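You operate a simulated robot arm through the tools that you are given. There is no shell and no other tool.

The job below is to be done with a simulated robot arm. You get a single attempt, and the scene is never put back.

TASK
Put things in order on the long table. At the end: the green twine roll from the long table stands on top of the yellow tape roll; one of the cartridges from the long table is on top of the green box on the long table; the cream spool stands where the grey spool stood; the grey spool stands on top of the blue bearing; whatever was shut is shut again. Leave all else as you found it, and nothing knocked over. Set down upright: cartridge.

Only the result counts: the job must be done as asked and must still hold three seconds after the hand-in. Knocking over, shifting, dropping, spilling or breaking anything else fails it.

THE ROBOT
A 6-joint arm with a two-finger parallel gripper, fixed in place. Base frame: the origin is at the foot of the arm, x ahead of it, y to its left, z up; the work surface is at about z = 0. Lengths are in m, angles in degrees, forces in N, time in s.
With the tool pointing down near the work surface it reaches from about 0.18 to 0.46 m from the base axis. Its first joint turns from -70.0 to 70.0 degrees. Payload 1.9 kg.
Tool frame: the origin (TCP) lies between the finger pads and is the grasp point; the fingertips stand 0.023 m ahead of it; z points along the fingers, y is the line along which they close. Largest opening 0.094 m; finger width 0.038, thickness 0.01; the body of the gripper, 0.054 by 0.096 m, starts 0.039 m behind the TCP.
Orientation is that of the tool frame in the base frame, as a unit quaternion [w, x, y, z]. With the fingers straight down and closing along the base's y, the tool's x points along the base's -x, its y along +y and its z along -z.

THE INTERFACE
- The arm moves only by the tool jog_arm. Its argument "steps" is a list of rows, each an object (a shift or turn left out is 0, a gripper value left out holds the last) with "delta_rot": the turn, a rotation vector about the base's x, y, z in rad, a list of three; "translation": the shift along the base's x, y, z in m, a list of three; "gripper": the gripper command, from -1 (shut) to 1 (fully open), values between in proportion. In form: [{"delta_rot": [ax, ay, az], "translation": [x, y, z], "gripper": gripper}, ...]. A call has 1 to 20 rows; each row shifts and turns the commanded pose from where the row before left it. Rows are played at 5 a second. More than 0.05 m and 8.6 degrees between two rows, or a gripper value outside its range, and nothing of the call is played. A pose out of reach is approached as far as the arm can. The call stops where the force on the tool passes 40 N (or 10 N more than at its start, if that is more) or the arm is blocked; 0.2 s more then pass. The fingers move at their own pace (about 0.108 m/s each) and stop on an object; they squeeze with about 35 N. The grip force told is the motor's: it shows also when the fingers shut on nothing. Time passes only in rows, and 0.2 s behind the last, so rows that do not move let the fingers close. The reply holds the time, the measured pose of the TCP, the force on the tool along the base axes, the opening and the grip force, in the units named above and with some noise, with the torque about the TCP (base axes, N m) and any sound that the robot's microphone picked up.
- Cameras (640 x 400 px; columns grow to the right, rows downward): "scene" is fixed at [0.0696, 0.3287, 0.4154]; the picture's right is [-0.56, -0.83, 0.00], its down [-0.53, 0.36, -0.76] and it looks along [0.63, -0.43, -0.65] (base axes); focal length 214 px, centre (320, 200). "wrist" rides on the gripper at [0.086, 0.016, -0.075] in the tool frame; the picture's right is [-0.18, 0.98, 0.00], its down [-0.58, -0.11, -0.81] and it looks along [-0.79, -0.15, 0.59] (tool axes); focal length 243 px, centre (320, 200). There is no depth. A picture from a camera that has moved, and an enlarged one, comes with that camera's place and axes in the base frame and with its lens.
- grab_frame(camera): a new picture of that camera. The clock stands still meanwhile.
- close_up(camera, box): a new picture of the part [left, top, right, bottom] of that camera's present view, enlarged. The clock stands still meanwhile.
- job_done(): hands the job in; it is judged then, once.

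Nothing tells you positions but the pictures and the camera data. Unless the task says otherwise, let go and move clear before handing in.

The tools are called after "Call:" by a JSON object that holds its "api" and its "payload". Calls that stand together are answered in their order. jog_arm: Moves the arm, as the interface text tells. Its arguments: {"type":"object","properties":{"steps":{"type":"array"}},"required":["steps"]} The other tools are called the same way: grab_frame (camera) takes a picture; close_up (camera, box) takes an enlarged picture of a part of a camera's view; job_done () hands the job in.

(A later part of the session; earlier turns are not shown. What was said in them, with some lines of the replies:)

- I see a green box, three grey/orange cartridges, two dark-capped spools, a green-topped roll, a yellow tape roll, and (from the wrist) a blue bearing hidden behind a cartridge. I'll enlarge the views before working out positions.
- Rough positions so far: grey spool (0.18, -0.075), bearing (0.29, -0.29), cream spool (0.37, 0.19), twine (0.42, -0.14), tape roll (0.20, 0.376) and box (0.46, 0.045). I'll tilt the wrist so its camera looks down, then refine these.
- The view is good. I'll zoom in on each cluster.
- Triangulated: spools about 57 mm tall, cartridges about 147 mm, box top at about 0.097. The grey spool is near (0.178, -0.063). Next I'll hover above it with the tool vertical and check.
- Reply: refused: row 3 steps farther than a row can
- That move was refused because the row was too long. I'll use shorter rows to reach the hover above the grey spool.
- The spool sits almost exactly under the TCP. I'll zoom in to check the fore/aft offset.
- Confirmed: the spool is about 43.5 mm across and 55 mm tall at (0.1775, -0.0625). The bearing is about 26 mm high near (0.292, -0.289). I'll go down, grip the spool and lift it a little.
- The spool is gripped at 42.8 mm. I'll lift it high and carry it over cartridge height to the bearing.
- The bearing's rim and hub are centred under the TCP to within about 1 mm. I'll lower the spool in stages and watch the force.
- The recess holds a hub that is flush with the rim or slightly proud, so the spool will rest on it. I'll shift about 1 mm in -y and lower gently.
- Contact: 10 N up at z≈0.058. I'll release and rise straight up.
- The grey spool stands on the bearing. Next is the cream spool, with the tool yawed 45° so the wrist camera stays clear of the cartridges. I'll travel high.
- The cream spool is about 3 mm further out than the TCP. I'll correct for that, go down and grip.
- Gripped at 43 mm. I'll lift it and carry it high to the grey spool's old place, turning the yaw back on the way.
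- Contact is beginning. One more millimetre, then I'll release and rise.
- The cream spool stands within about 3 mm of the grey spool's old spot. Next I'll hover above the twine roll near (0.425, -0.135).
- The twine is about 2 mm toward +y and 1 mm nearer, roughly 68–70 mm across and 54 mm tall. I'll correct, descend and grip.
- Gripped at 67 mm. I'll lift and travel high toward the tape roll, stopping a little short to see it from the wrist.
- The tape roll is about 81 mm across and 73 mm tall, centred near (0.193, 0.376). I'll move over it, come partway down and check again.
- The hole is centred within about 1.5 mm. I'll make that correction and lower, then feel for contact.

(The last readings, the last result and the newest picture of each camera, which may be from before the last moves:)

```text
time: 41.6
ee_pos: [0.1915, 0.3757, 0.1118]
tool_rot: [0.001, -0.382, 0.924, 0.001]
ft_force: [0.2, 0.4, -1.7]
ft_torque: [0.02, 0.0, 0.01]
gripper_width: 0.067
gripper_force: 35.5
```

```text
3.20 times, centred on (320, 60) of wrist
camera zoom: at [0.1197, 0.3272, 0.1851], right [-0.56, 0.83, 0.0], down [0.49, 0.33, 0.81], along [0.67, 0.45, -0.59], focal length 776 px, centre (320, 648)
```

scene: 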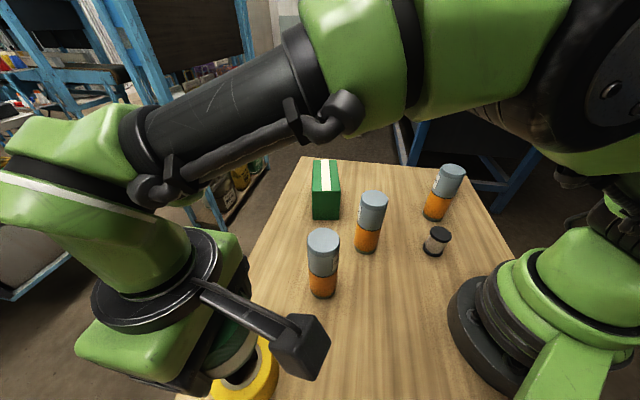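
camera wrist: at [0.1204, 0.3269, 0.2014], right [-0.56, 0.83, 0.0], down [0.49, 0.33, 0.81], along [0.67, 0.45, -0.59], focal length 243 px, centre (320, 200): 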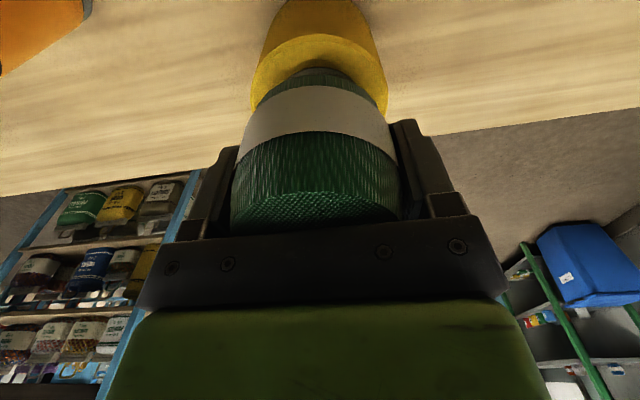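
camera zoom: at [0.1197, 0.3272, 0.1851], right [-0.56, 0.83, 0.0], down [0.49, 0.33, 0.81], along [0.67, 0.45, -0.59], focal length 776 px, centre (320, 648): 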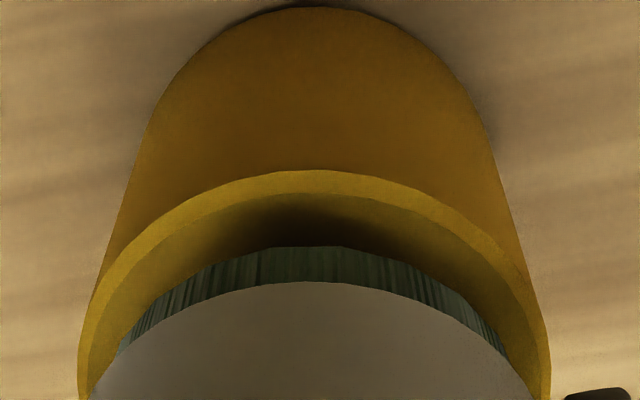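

Call:
{"api": "jog_arm", "payload": {"steps": [{"translation": [0, 0, -0.002]}, {"translation": [0, 0, -0.0015]}, {"translation": [0, 0, -0.001]}, {}]}}

```text
time: 42.6
ee_pos: [0.1914, 0.3756, 0.1073]
tool_rot: [0.001, -0.383, 0.924, 0.0]
ft_force: [0.2, 0.9, -1.1]
ft_torque: [0.05, 0.0, 0.0]
gripper_width: 0.067
gripper_force: 35.0
```

Call:
{"api": "jog_arm", "payload": {"steps": [{"translation": [0, 0, -0.001]}, {"translation": [0, 0, -0.001]}, {}]}}

Call:
{"api": "close_up", "payload": {"camera": "wrist", "box": [220, 0, 420, 120]}}

```text
time: 43.5
ee_pos: [0.1918, 0.3764, 0.1065]
tool_rot: [0.002, -0.381, 0.925, 0.0]
ft_force: [-0.9, -2.3, 6.0]
ft_torque: [-0.19, 0.06, -0.01]
gripper_width: 0.0671
gripper_force: 35.4
stopped in row 3: the force on the tool passed its limit at 41 N (the readings are from after the stop); the commanded pose is now the measured one
```

```text
3.20 times, centred on (320, 60) of wrist
camera zoom: at [0.1196, 0.3276, 0.1801], right [-0.56, 0.83, 0.0], down [0.49, 0.33, 0.81], along [0.67, 0.46, -0.59], focal length 776 px, centre (320, 648)
```

zoom: 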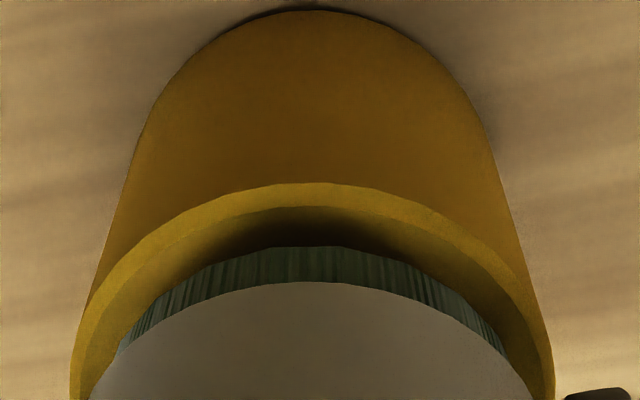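

Contact reached (now 6 N residual). I'll release and retreat straight up.

Call:
{"api": "jog_arm", "payload": {"steps": [{"gripper": 0.45}, {"gripper": 0.6}, {"gripper": 0.9}, {"gripper": 1}, {}, {"translation": [0, 0, 0.02]}, {"translation": [0, 0, 0.04]}, {"translation": [0, 0, 0.045]}, {"translation": [0, 0, 0.045]}, {}]}}

Call:
{"api": "grab_frame", "payload": {"camera": "wrist"}}

Call:
{"api": "grab_frame", "payload": {"camera": "scene"}}

```text
time: 45.7
ee_pos: [0.1903, 0.3753, 0.2551]
tool_rot: [0.002, -0.381, 0.925, 0.001]
ft_force: [0.1, 0.3, -1.2]
ft_torque: [-0.02, -0.01, 0.0]
gripper_width: 0.094
gripper_force: 0.1
```

```text
taken
camera wrist: at [0.119, 0.3262, 0.3289], right [-0.56, 0.83, 0.0], down [0.49, 0.33, 0.81], along [0.67, 0.46, -0.59], focal length 243 px, centre (320, 200)
```

wrist: 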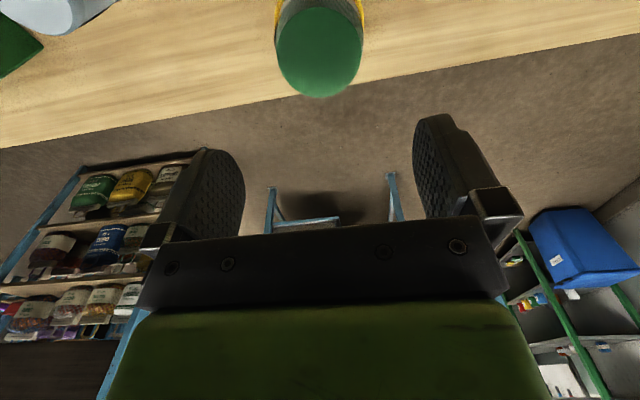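

```text
taken
```

scene: 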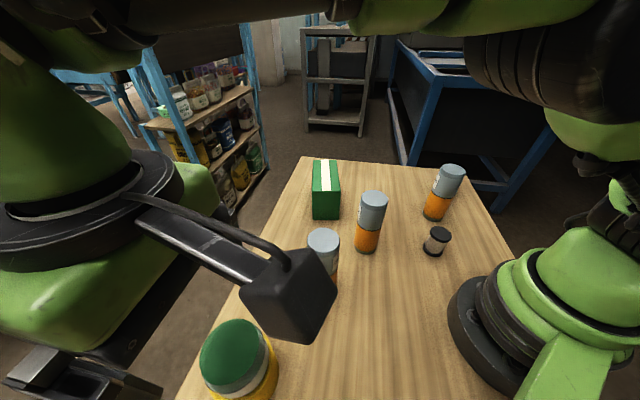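

The twine roll stands on the tape roll. Last, the middle cartridge at (0.273, 0.065): I'll hover above it with the yaw turned back.

Call:
{"api": "jog_arm", "payload": {"steps": [{"translation": [0, 0, 0.02]}, {"translation": [0.0104, -0.0388, 0]}, {"translation": [0.0104, -0.0388, 0], "delta_rot": [0, 0, -0.131]}, {"translation": [0.0104, -0.0388, 0], "delta_rot": [0, 0, -0.131]}, {"translation": [0.0104, -0.0388, 0], "delta_rot": [0, 0, -0.131]}, {"translation": [0.0104, -0.0388, 0], "delta_rot": [0, 0, -0.131]}, {"translation": [0.0104, -0.0388, 0], "delta_rot": [0, 0, -0.131]}, {"translation": [0.0104, -0.0388, 0], "delta_rot": [0, 0, -0.1304]}, {"translation": [0.0104, -0.0388, 0]}, {"translation": [0, 0, -0.02]}, {}, {}]}}

Call:
{"api": "grab_frame", "payload": {"camera": "wrist"}}

Call:
{"api": "close_up", "payload": {"camera": "wrist", "box": [256, 0, 384, 120]}}

Call:
{"api": "grab_frame", "payload": {"camera": "scene"}}

```text
time: 48.3
ee_pos: [0.2738, 0.0648, 0.2556]
tool_rot: [0.002, 0.002, 1.0, 0.0]
ft_force: [-0.2, 0.0, 0.6]
ft_torque: [-0.03, 0.0, -0.02]
gripper_width: 0.0941
gripper_force: 0.1
```

```text
taken
camera wrist: at [0.1892, 0.0828, 0.3291], right [0.19, 0.98, 0.0], down [0.58, -0.11, 0.81], along [0.79, -0.15, -0.59], focal length 243 px, centre (320, 200)
```

wrist: 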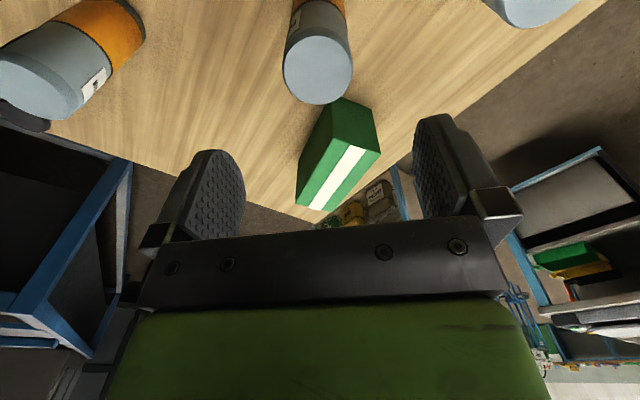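

```text
3.33 times, centred on (320, 60) of wrist
camera zoom: at [0.1892, 0.0828, 0.3291], right [0.19, 0.98, 0.0], down [0.58, -0.11, 0.81], along [0.79, -0.15, -0.59], focal length 809 px, centre (320, 667)
```

zoom: 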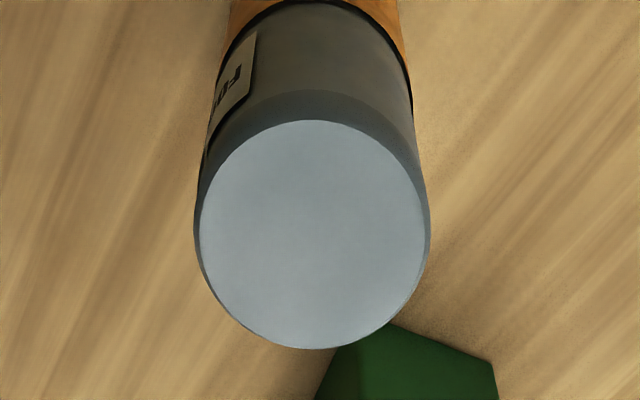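

```text
taken
```

scene: 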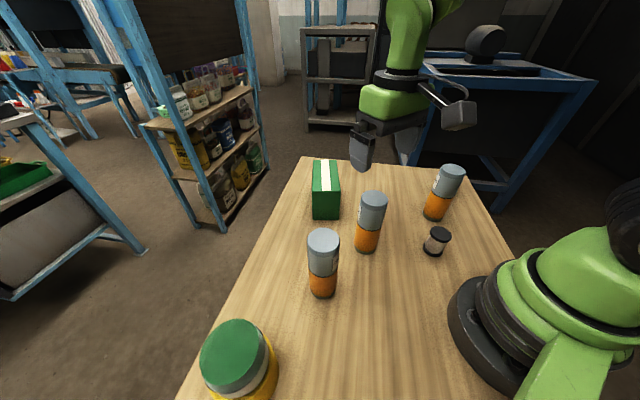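

The cartridge top is about 3 mm farther out and 2 mm toward -y. I'll correct, go down to its upper body and grip.

Call:
{"api": "jog_arm", "payload": {"steps": [{"translation": [0.0026, -0.0023, -0.03]}, {"translation": [0, 0, -0.04]}, {"translation": [0, 0, -0.035]}, {"translation": [0, 0, -0.02]}, {"translation": [0, 0, -0.012]}, {}, {"gripper": -1}, {"gripper": -1}, {"gripper": -1}]}}

Call:
{"api": "grab_frame", "payload": {"camera": "wrist"}}

Call:
{"api": "close_up", "payload": {"camera": "scene", "box": [300, 130, 440, 270]}}

```text
time: 50.3
ee_pos: [0.2769, 0.0629, 0.1207]
tool_rot: [0.002, 0.002, 1.0, 0.0]
ft_force: [0.3, -0.7, -0.5]
ft_torque: [0.0, -0.01, 0.0]
gripper_width: 0.0514
gripper_force: 34.5
```

```text
taken
camera wrist: at [0.1909, 0.0806, 0.1939], right [0.19, 0.98, 0.0], down [0.58, -0.11, 0.81], along [0.79, -0.15, -0.59], focal length 243 px, centre (320, 200)
```

wrist: 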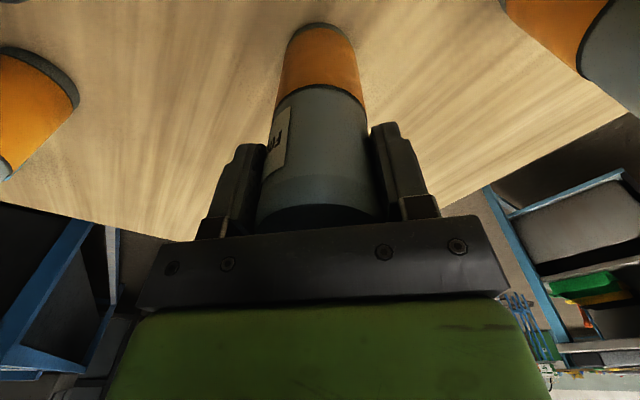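

```text
2.86 times, centred on (370, 200) of scene
camera zoom: at [0.0696, 0.3287, 0.4154], right [-0.56, -0.83, 0.0], down [-0.53, 0.36, -0.76], along [0.63, -0.43, -0.65], focal length 613 px, centre (177, 200)
```

zoom: 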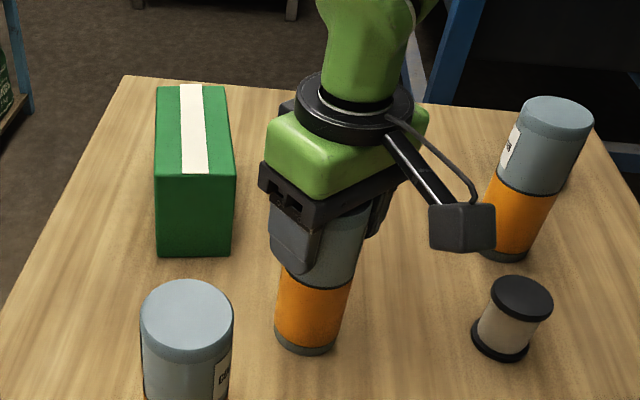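

Gripped upright at 51 mm. I'll lift 14 cm and move over the near part of the box, then check alignment.

Call:
{"api": "jog_arm", "payload": {"steps": [{"translation": [0, 0, 0.02]}, {"translation": [0, 0, 0.04]}, {"translation": [0, 0, 0.04]}, {"translation": [0, 0, 0.04]}, {"translation": [0.02, 0.0005, 0.01]}, {"translation": [0.03, 0.0005, 0]}, {"translation": [0.03, 0.001, 0]}, {"translation": [0.03, 0.001, 0]}, {}, {}]}}

Call:
{"api": "grab_frame", "payload": {"camera": "wrist"}}

Call:
{"api": "close_up", "payload": {"camera": "wrist", "box": [240, 40, 480, 220]}}

Call:
{"api": "close_up", "payload": {"camera": "scene", "box": [280, 90, 440, 230]}}

```text
time: 52.5
ee_pos: [0.3858, 0.0669, 0.2688]
tool_rot: [0.002, 0.001, 1.0, 0.0]
ft_force: [0.3, -0.7, -2.1]
ft_torque: [-0.01, 0.0, -0.01]
gripper_width: 0.0513
gripper_force: 34.6
```

```text
taken
camera wrist: at [0.3006, 0.0839, 0.3419], right [0.19, 0.98, 0.0], down [0.58, -0.11, 0.81], along [0.79, -0.15, -0.59], focal length 243 px, centre (320, 200)
```

wrist: 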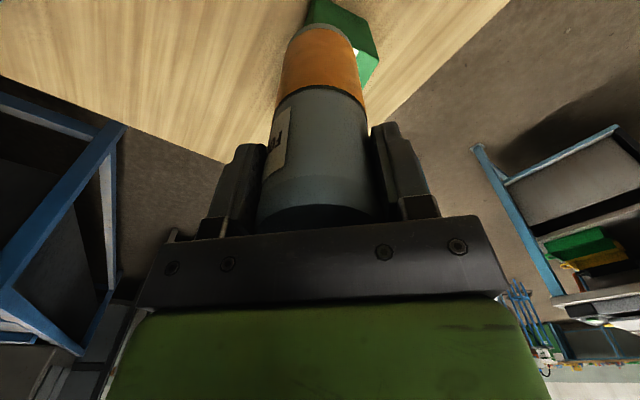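

```text
2.22 times, centred on (360, 130) of wrist
camera zoom: at [0.3006, 0.0839, 0.3419], right [0.19, 0.98, 0.0], down [0.58, -0.11, 0.81], along [0.79, -0.15, -0.59], focal length 539 px, centre (231, 356)
```

zoom: 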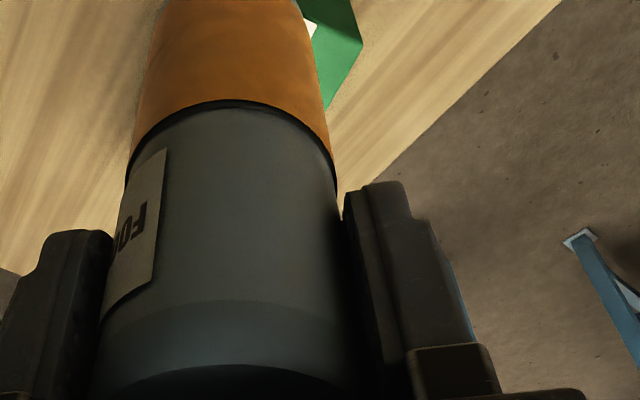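

```text
2.86 times, centred on (360, 160) of scene
camera zoom: at [0.0696, 0.3287, 0.4154], right [-0.56, -0.83, 0.0], down [-0.53, 0.36, -0.76], along [0.63, -0.43, -0.65], focal length 613 px, centre (206, 314)
```

zoom: 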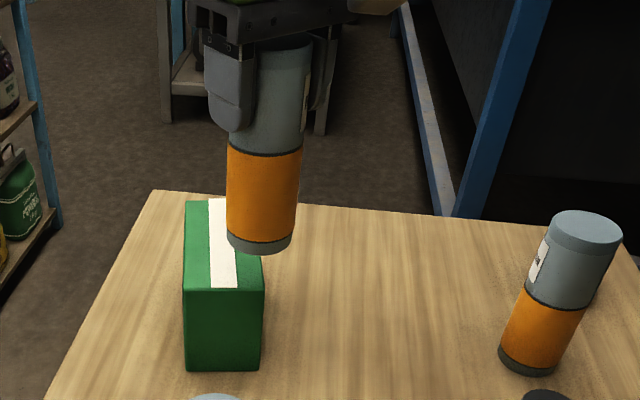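

The box corner agrees with my earlier estimate. The target is (0.436, 0.067), so I'll move the last 5 cm and lower most of the way.

Call:
{"api": "jog_arm", "payload": {"steps": [{"translation": [0.025, 0, 0]}, {"translation": [0.0247, -0.0002, 0]}, {}, {"translation": [0, 0, -0.02]}, {"translation": [0, 0, -0.015]}, {}, {}]}}

Call:
{"api": "grab_frame", "payload": {"camera": "wrist"}}

Call:
{"api": "close_up", "payload": {"camera": "wrist", "box": [240, 0, 440, 150]}}

Call:
{"api": "close_up", "payload": {"camera": "scene", "box": [290, 120, 400, 230]}}

```text
time: 54.1
ee_pos: [0.4303, 0.0681, 0.2333]
tool_rot: [0.002, 0.001, 1.0, 0.0]
ft_force: [1.0, -0.4, -2.9]
ft_torque: [0.04, 0.0, 0.01]
gripper_width: 0.0514
gripper_force: 34.7
out of reach, approached as far as the arm can: row 2
```

```text
taken
camera wrist: at [0.3447, 0.0853, 0.306], right [0.19, 0.98, 0.0], down [0.58, -0.11, 0.81], along [0.79, -0.15, -0.59], focal length 243 px, centre (320, 200)
```

wrist: 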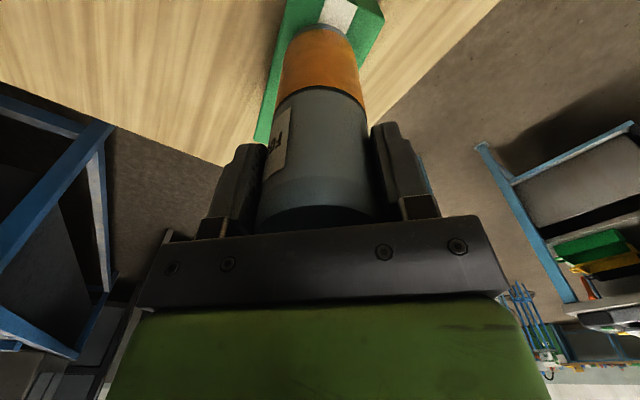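

```text
2.67 times, centred on (340, 75) of wrist
camera zoom: at [0.3447, 0.0853, 0.306], right [0.19, 0.98, 0.0], down [0.58, -0.11, 0.81], along [0.79, -0.15, -0.59], focal length 647 px, centre (267, 533)
```

zoom: 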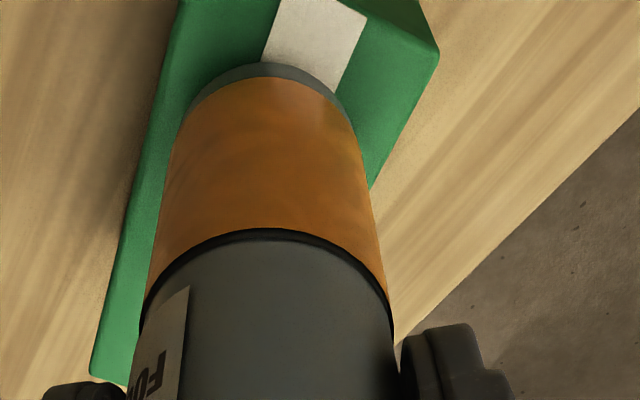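

```text
3.64 times, centred on (345, 175) of scene
camera zoom: at [0.0696, 0.3287, 0.4154], right [-0.56, -0.83, 0.0], down [-0.53, 0.36, -0.76], along [0.63, -0.43, -0.65], focal length 780 px, centre (229, 291)
```

zoom: 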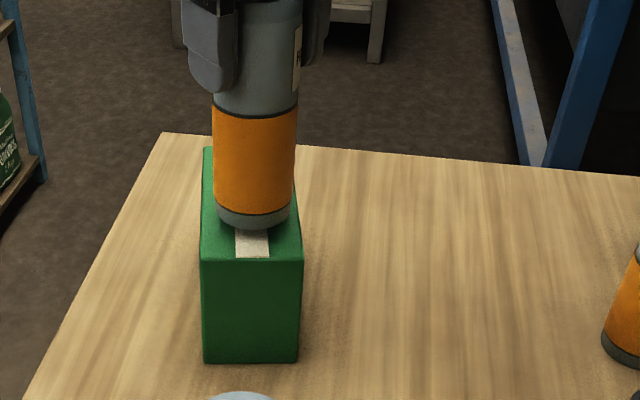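

The arm hit its reach limit at x≈0.430. The cartridge is still centred across the box, about 36 mm in from the near edge, so there is good margin. I'll lower to contact.

Call:
{"api": "jog_arm", "payload": {"steps": [{"translation": [0, 0, -0.006]}, {"translation": [0, 0, -0.004]}, {"translation": [0, 0, -0.002]}, {}]}}

```text
time: 55.1
ee_pos: [0.4294, 0.0687, 0.2214]
tool_rot: [0.002, 0.002, 1.0, 0.0]
ft_force: [0.6, -0.7, -2.4]
ft_torque: [0.0, 0.02, 0.0]
gripper_width: 0.0511
gripper_force: 34.9
```

Call:
{"api": "jog_arm", "payload": {"steps": [{"translation": [0, 0, -0.001]}, {"translation": [0, 0, -0.001]}, {"translation": [0, 0, -0.001]}, {}]}}

Call:
{"api": "close_up", "payload": {"camera": "scene", "box": [290, 120, 400, 230]}}

```text
time: 56.1
ee_pos: [0.4303, 0.0679, 0.2194]
tool_rot: [0.005, 0.002, 1.0, 0.0]
ft_force: [-2.5, -3.0, 29.9]
ft_torque: [-0.22, -0.03, 0.18]
gripper_width: 0.0513
gripper_force: 35.0
```

```text
3.64 times, centred on (345, 175) of scene
camera zoom: at [0.0695, 0.3287, 0.4155], right [-0.56, -0.83, 0.0], down [-0.53, 0.36, -0.76], along [0.63, -0.43, -0.65], focal length 780 px, centre (229, 291)
```

zoom: 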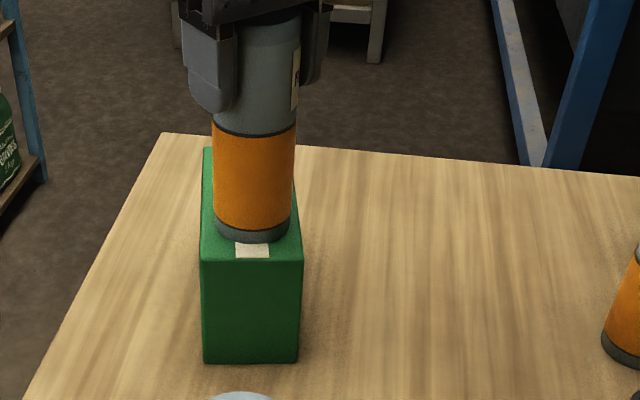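

Firm contact (30 N). I'll ease up 1.5 mm, then release and retreat straight up.

Call:
{"api": "jog_arm", "payload": {"steps": [{"translation": [0, 0, 0.0015]}, {}]}}

```text
time: 56.7
ee_pos: [0.43, 0.0679, 0.2202]
tool_rot: [0.003, 0.002, 1.0, -0.001]
ft_force: [5.5, -1.6, 11.2]
ft_torque: [0.02, -0.84, -0.04]
gripper_width: 0.0512
gripper_force: 35.1
```

Call:
{"api": "jog_arm", "payload": {"steps": [{"translation": [0, 0, 0.0005]}, {"gripper": 0.12}, {"gripper": 0.2}, {"gripper": 0.5}, {"gripper": 1}, {}, {}]}}

Call:
{"api": "close_up", "payload": {"camera": "scene", "box": [290, 120, 400, 230]}}

```text
time: 58.3
ee_pos: [0.4297, 0.0692, 0.2202]
tool_rot: [0.003, 0.002, 1.0, 0.0]
ft_force: [0.8, 0.4, -0.7]
ft_torque: [-0.01, 0.02, -0.02]
gripper_width: 0.0938
gripper_force: 0.0
```

```text
3.64 times, centred on (345, 175) of scene
camera zoom: at [0.0696, 0.3287, 0.4154], right [-0.56, -0.83, 0.0], down [-0.53, 0.36, -0.76], along [0.63, -0.43, -0.65], focal length 780 px, centre (229, 291)
```

zoom: 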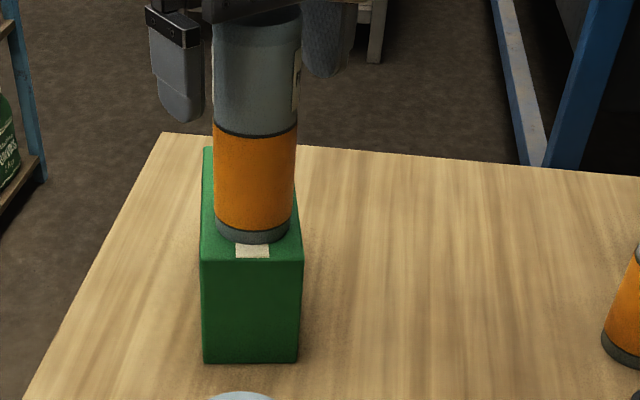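

The cartridge stands upright on the box. I'll rise, then withdraw up and toward the base; the fingers pass either side of it.

Call:
{"api": "jog_arm", "payload": {"steps": [{"translation": [0, 0, 0.015]}, {"translation": [-0.003, 0, 0.015]}, {"translation": [-0.01, 0, 0.02]}, {"translation": [-0.02, 0, 0.025]}, {"translation": [-0.03, 0, 0.03]}, {"translation": [-0.04, 0, 0.025]}, {"translation": [-0.04, -0.01, 0.02]}, {"translation": [-0.03, -0.02, 0.02]}, {}, {}]}}

Call:
{"api": "grab_frame", "payload": {"camera": "scene"}}

Call:
{"api": "grab_frame", "payload": {"camera": "wrist"}}

```text
time: 60.5
ee_pos: [0.2582, 0.0359, 0.3917]
tool_rot: [0.003, 0.002, 1.0, 0.0]
ft_force: [0.2, 0.1, -0.4]
ft_torque: [0.03, 0.02, 0.01]
gripper_width: 0.0939
gripper_force: 0.0
```

```text
taken
```

scene: 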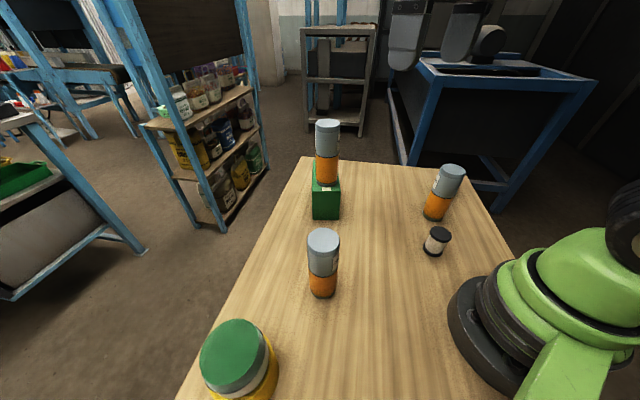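

```text
taken
camera wrist: at [0.1728, 0.0536, 0.4647], right [0.19, 0.98, 0.0], down [0.58, -0.11, 0.81], along [0.79, -0.15, -0.59], focal length 243 px, centre (320, 200)
```

wrist: 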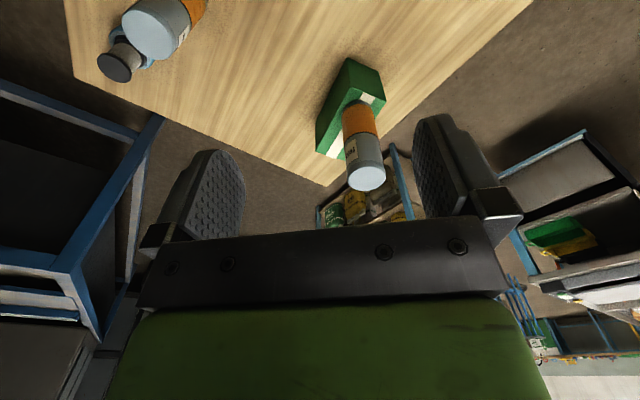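

Everything appears in place. I'll take one last close look at the stacks before handing in.

Call:
{"api": "close_up", "payload": {"camera": "wrist", "box": [80, 0, 240, 100]}}

Call:
{"api": "close_up", "payload": {"camera": "scene", "box": [180, 290, 320, 400]}}

Call:
{"api": "close_up", "payload": {"camera": "wrist", "box": [290, 40, 420, 200]}}

```text
4.00 times, centred on (160, 50) of wrist
camera zoom: at [0.1728, 0.0536, 0.4647], right [0.19, 0.98, 0.0], down [0.58, -0.11, 0.81], along [0.79, -0.15, -0.59], focal length 970 px, centre (960, 800)
```

zoom: 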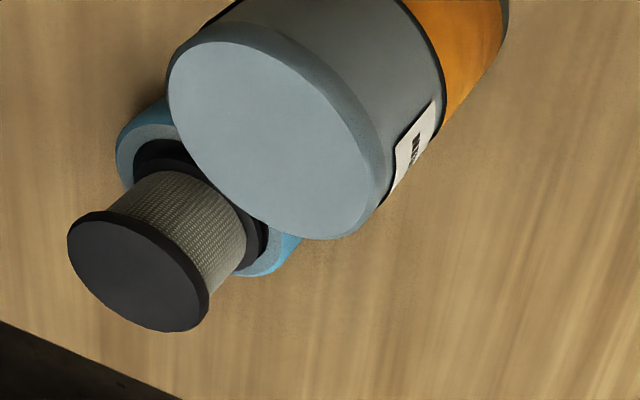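

```text
3.64 times, centred on (250, 345) of scene
camera zoom: at [0.0695, 0.3287, 0.4154], right [-0.56, -0.83, 0.0], down [-0.53, 0.36, -0.76], along [0.63, -0.43, -0.65], focal length 780 px, centre (574, -327)
```

zoom: 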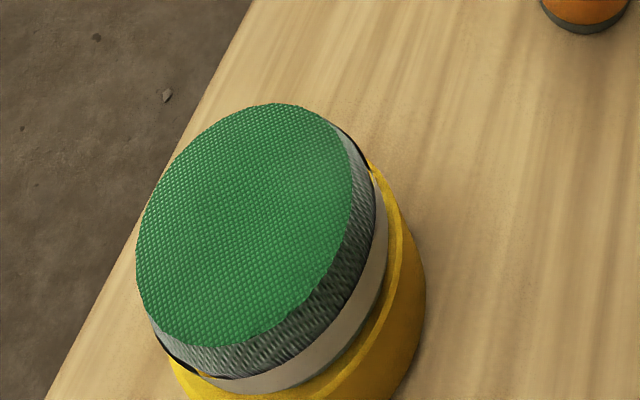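

```text
2.50 times, centred on (355, 120) of wrist
camera zoom: at [0.1728, 0.0536, 0.4647], right [0.19, 0.98, 0.0], down [0.58, -0.11, 0.81], along [0.79, -0.15, -0.59], focal length 606 px, centre (232, 400)
```

zoom: 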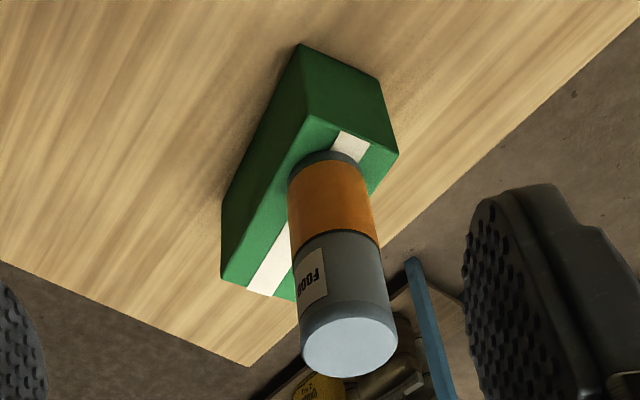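

All four placements are standing: grey spool on the bearing, cream spool in its old place, twine on the tape roll, and a cartridge upright on the box. The other items look untouched, nothing was opened, and the gripper is clear, so I'm handing in.

Call:
{"api": "job_done", "payload": {}}

```text
The job is handed in.
```

I handed the job in, and in the last pictures everything asked for was in place and standing. I don't have the judge's result.

- **Twine roll:** it stands on top of the yellow tape roll, centred over the hole to within a few millimetres.
- **Cartridge:** I used the middle one. It stands upright on the green box, centred across the width and about 36 mm in from the near edge. That spot is at the limit of the arm's reach.
- **Cream spool:** it stands within about 3 mm of where the grey spool stood.
- **Grey spool:** it stands on the blue bearing, resting on its hub.

Nothing was opened, so there was nothing to shut again. The other two cartridges, the bearing, the box and the tape roll appear unmoved and upright in the pictures. The gripper was open and clear of everything at hand-in.
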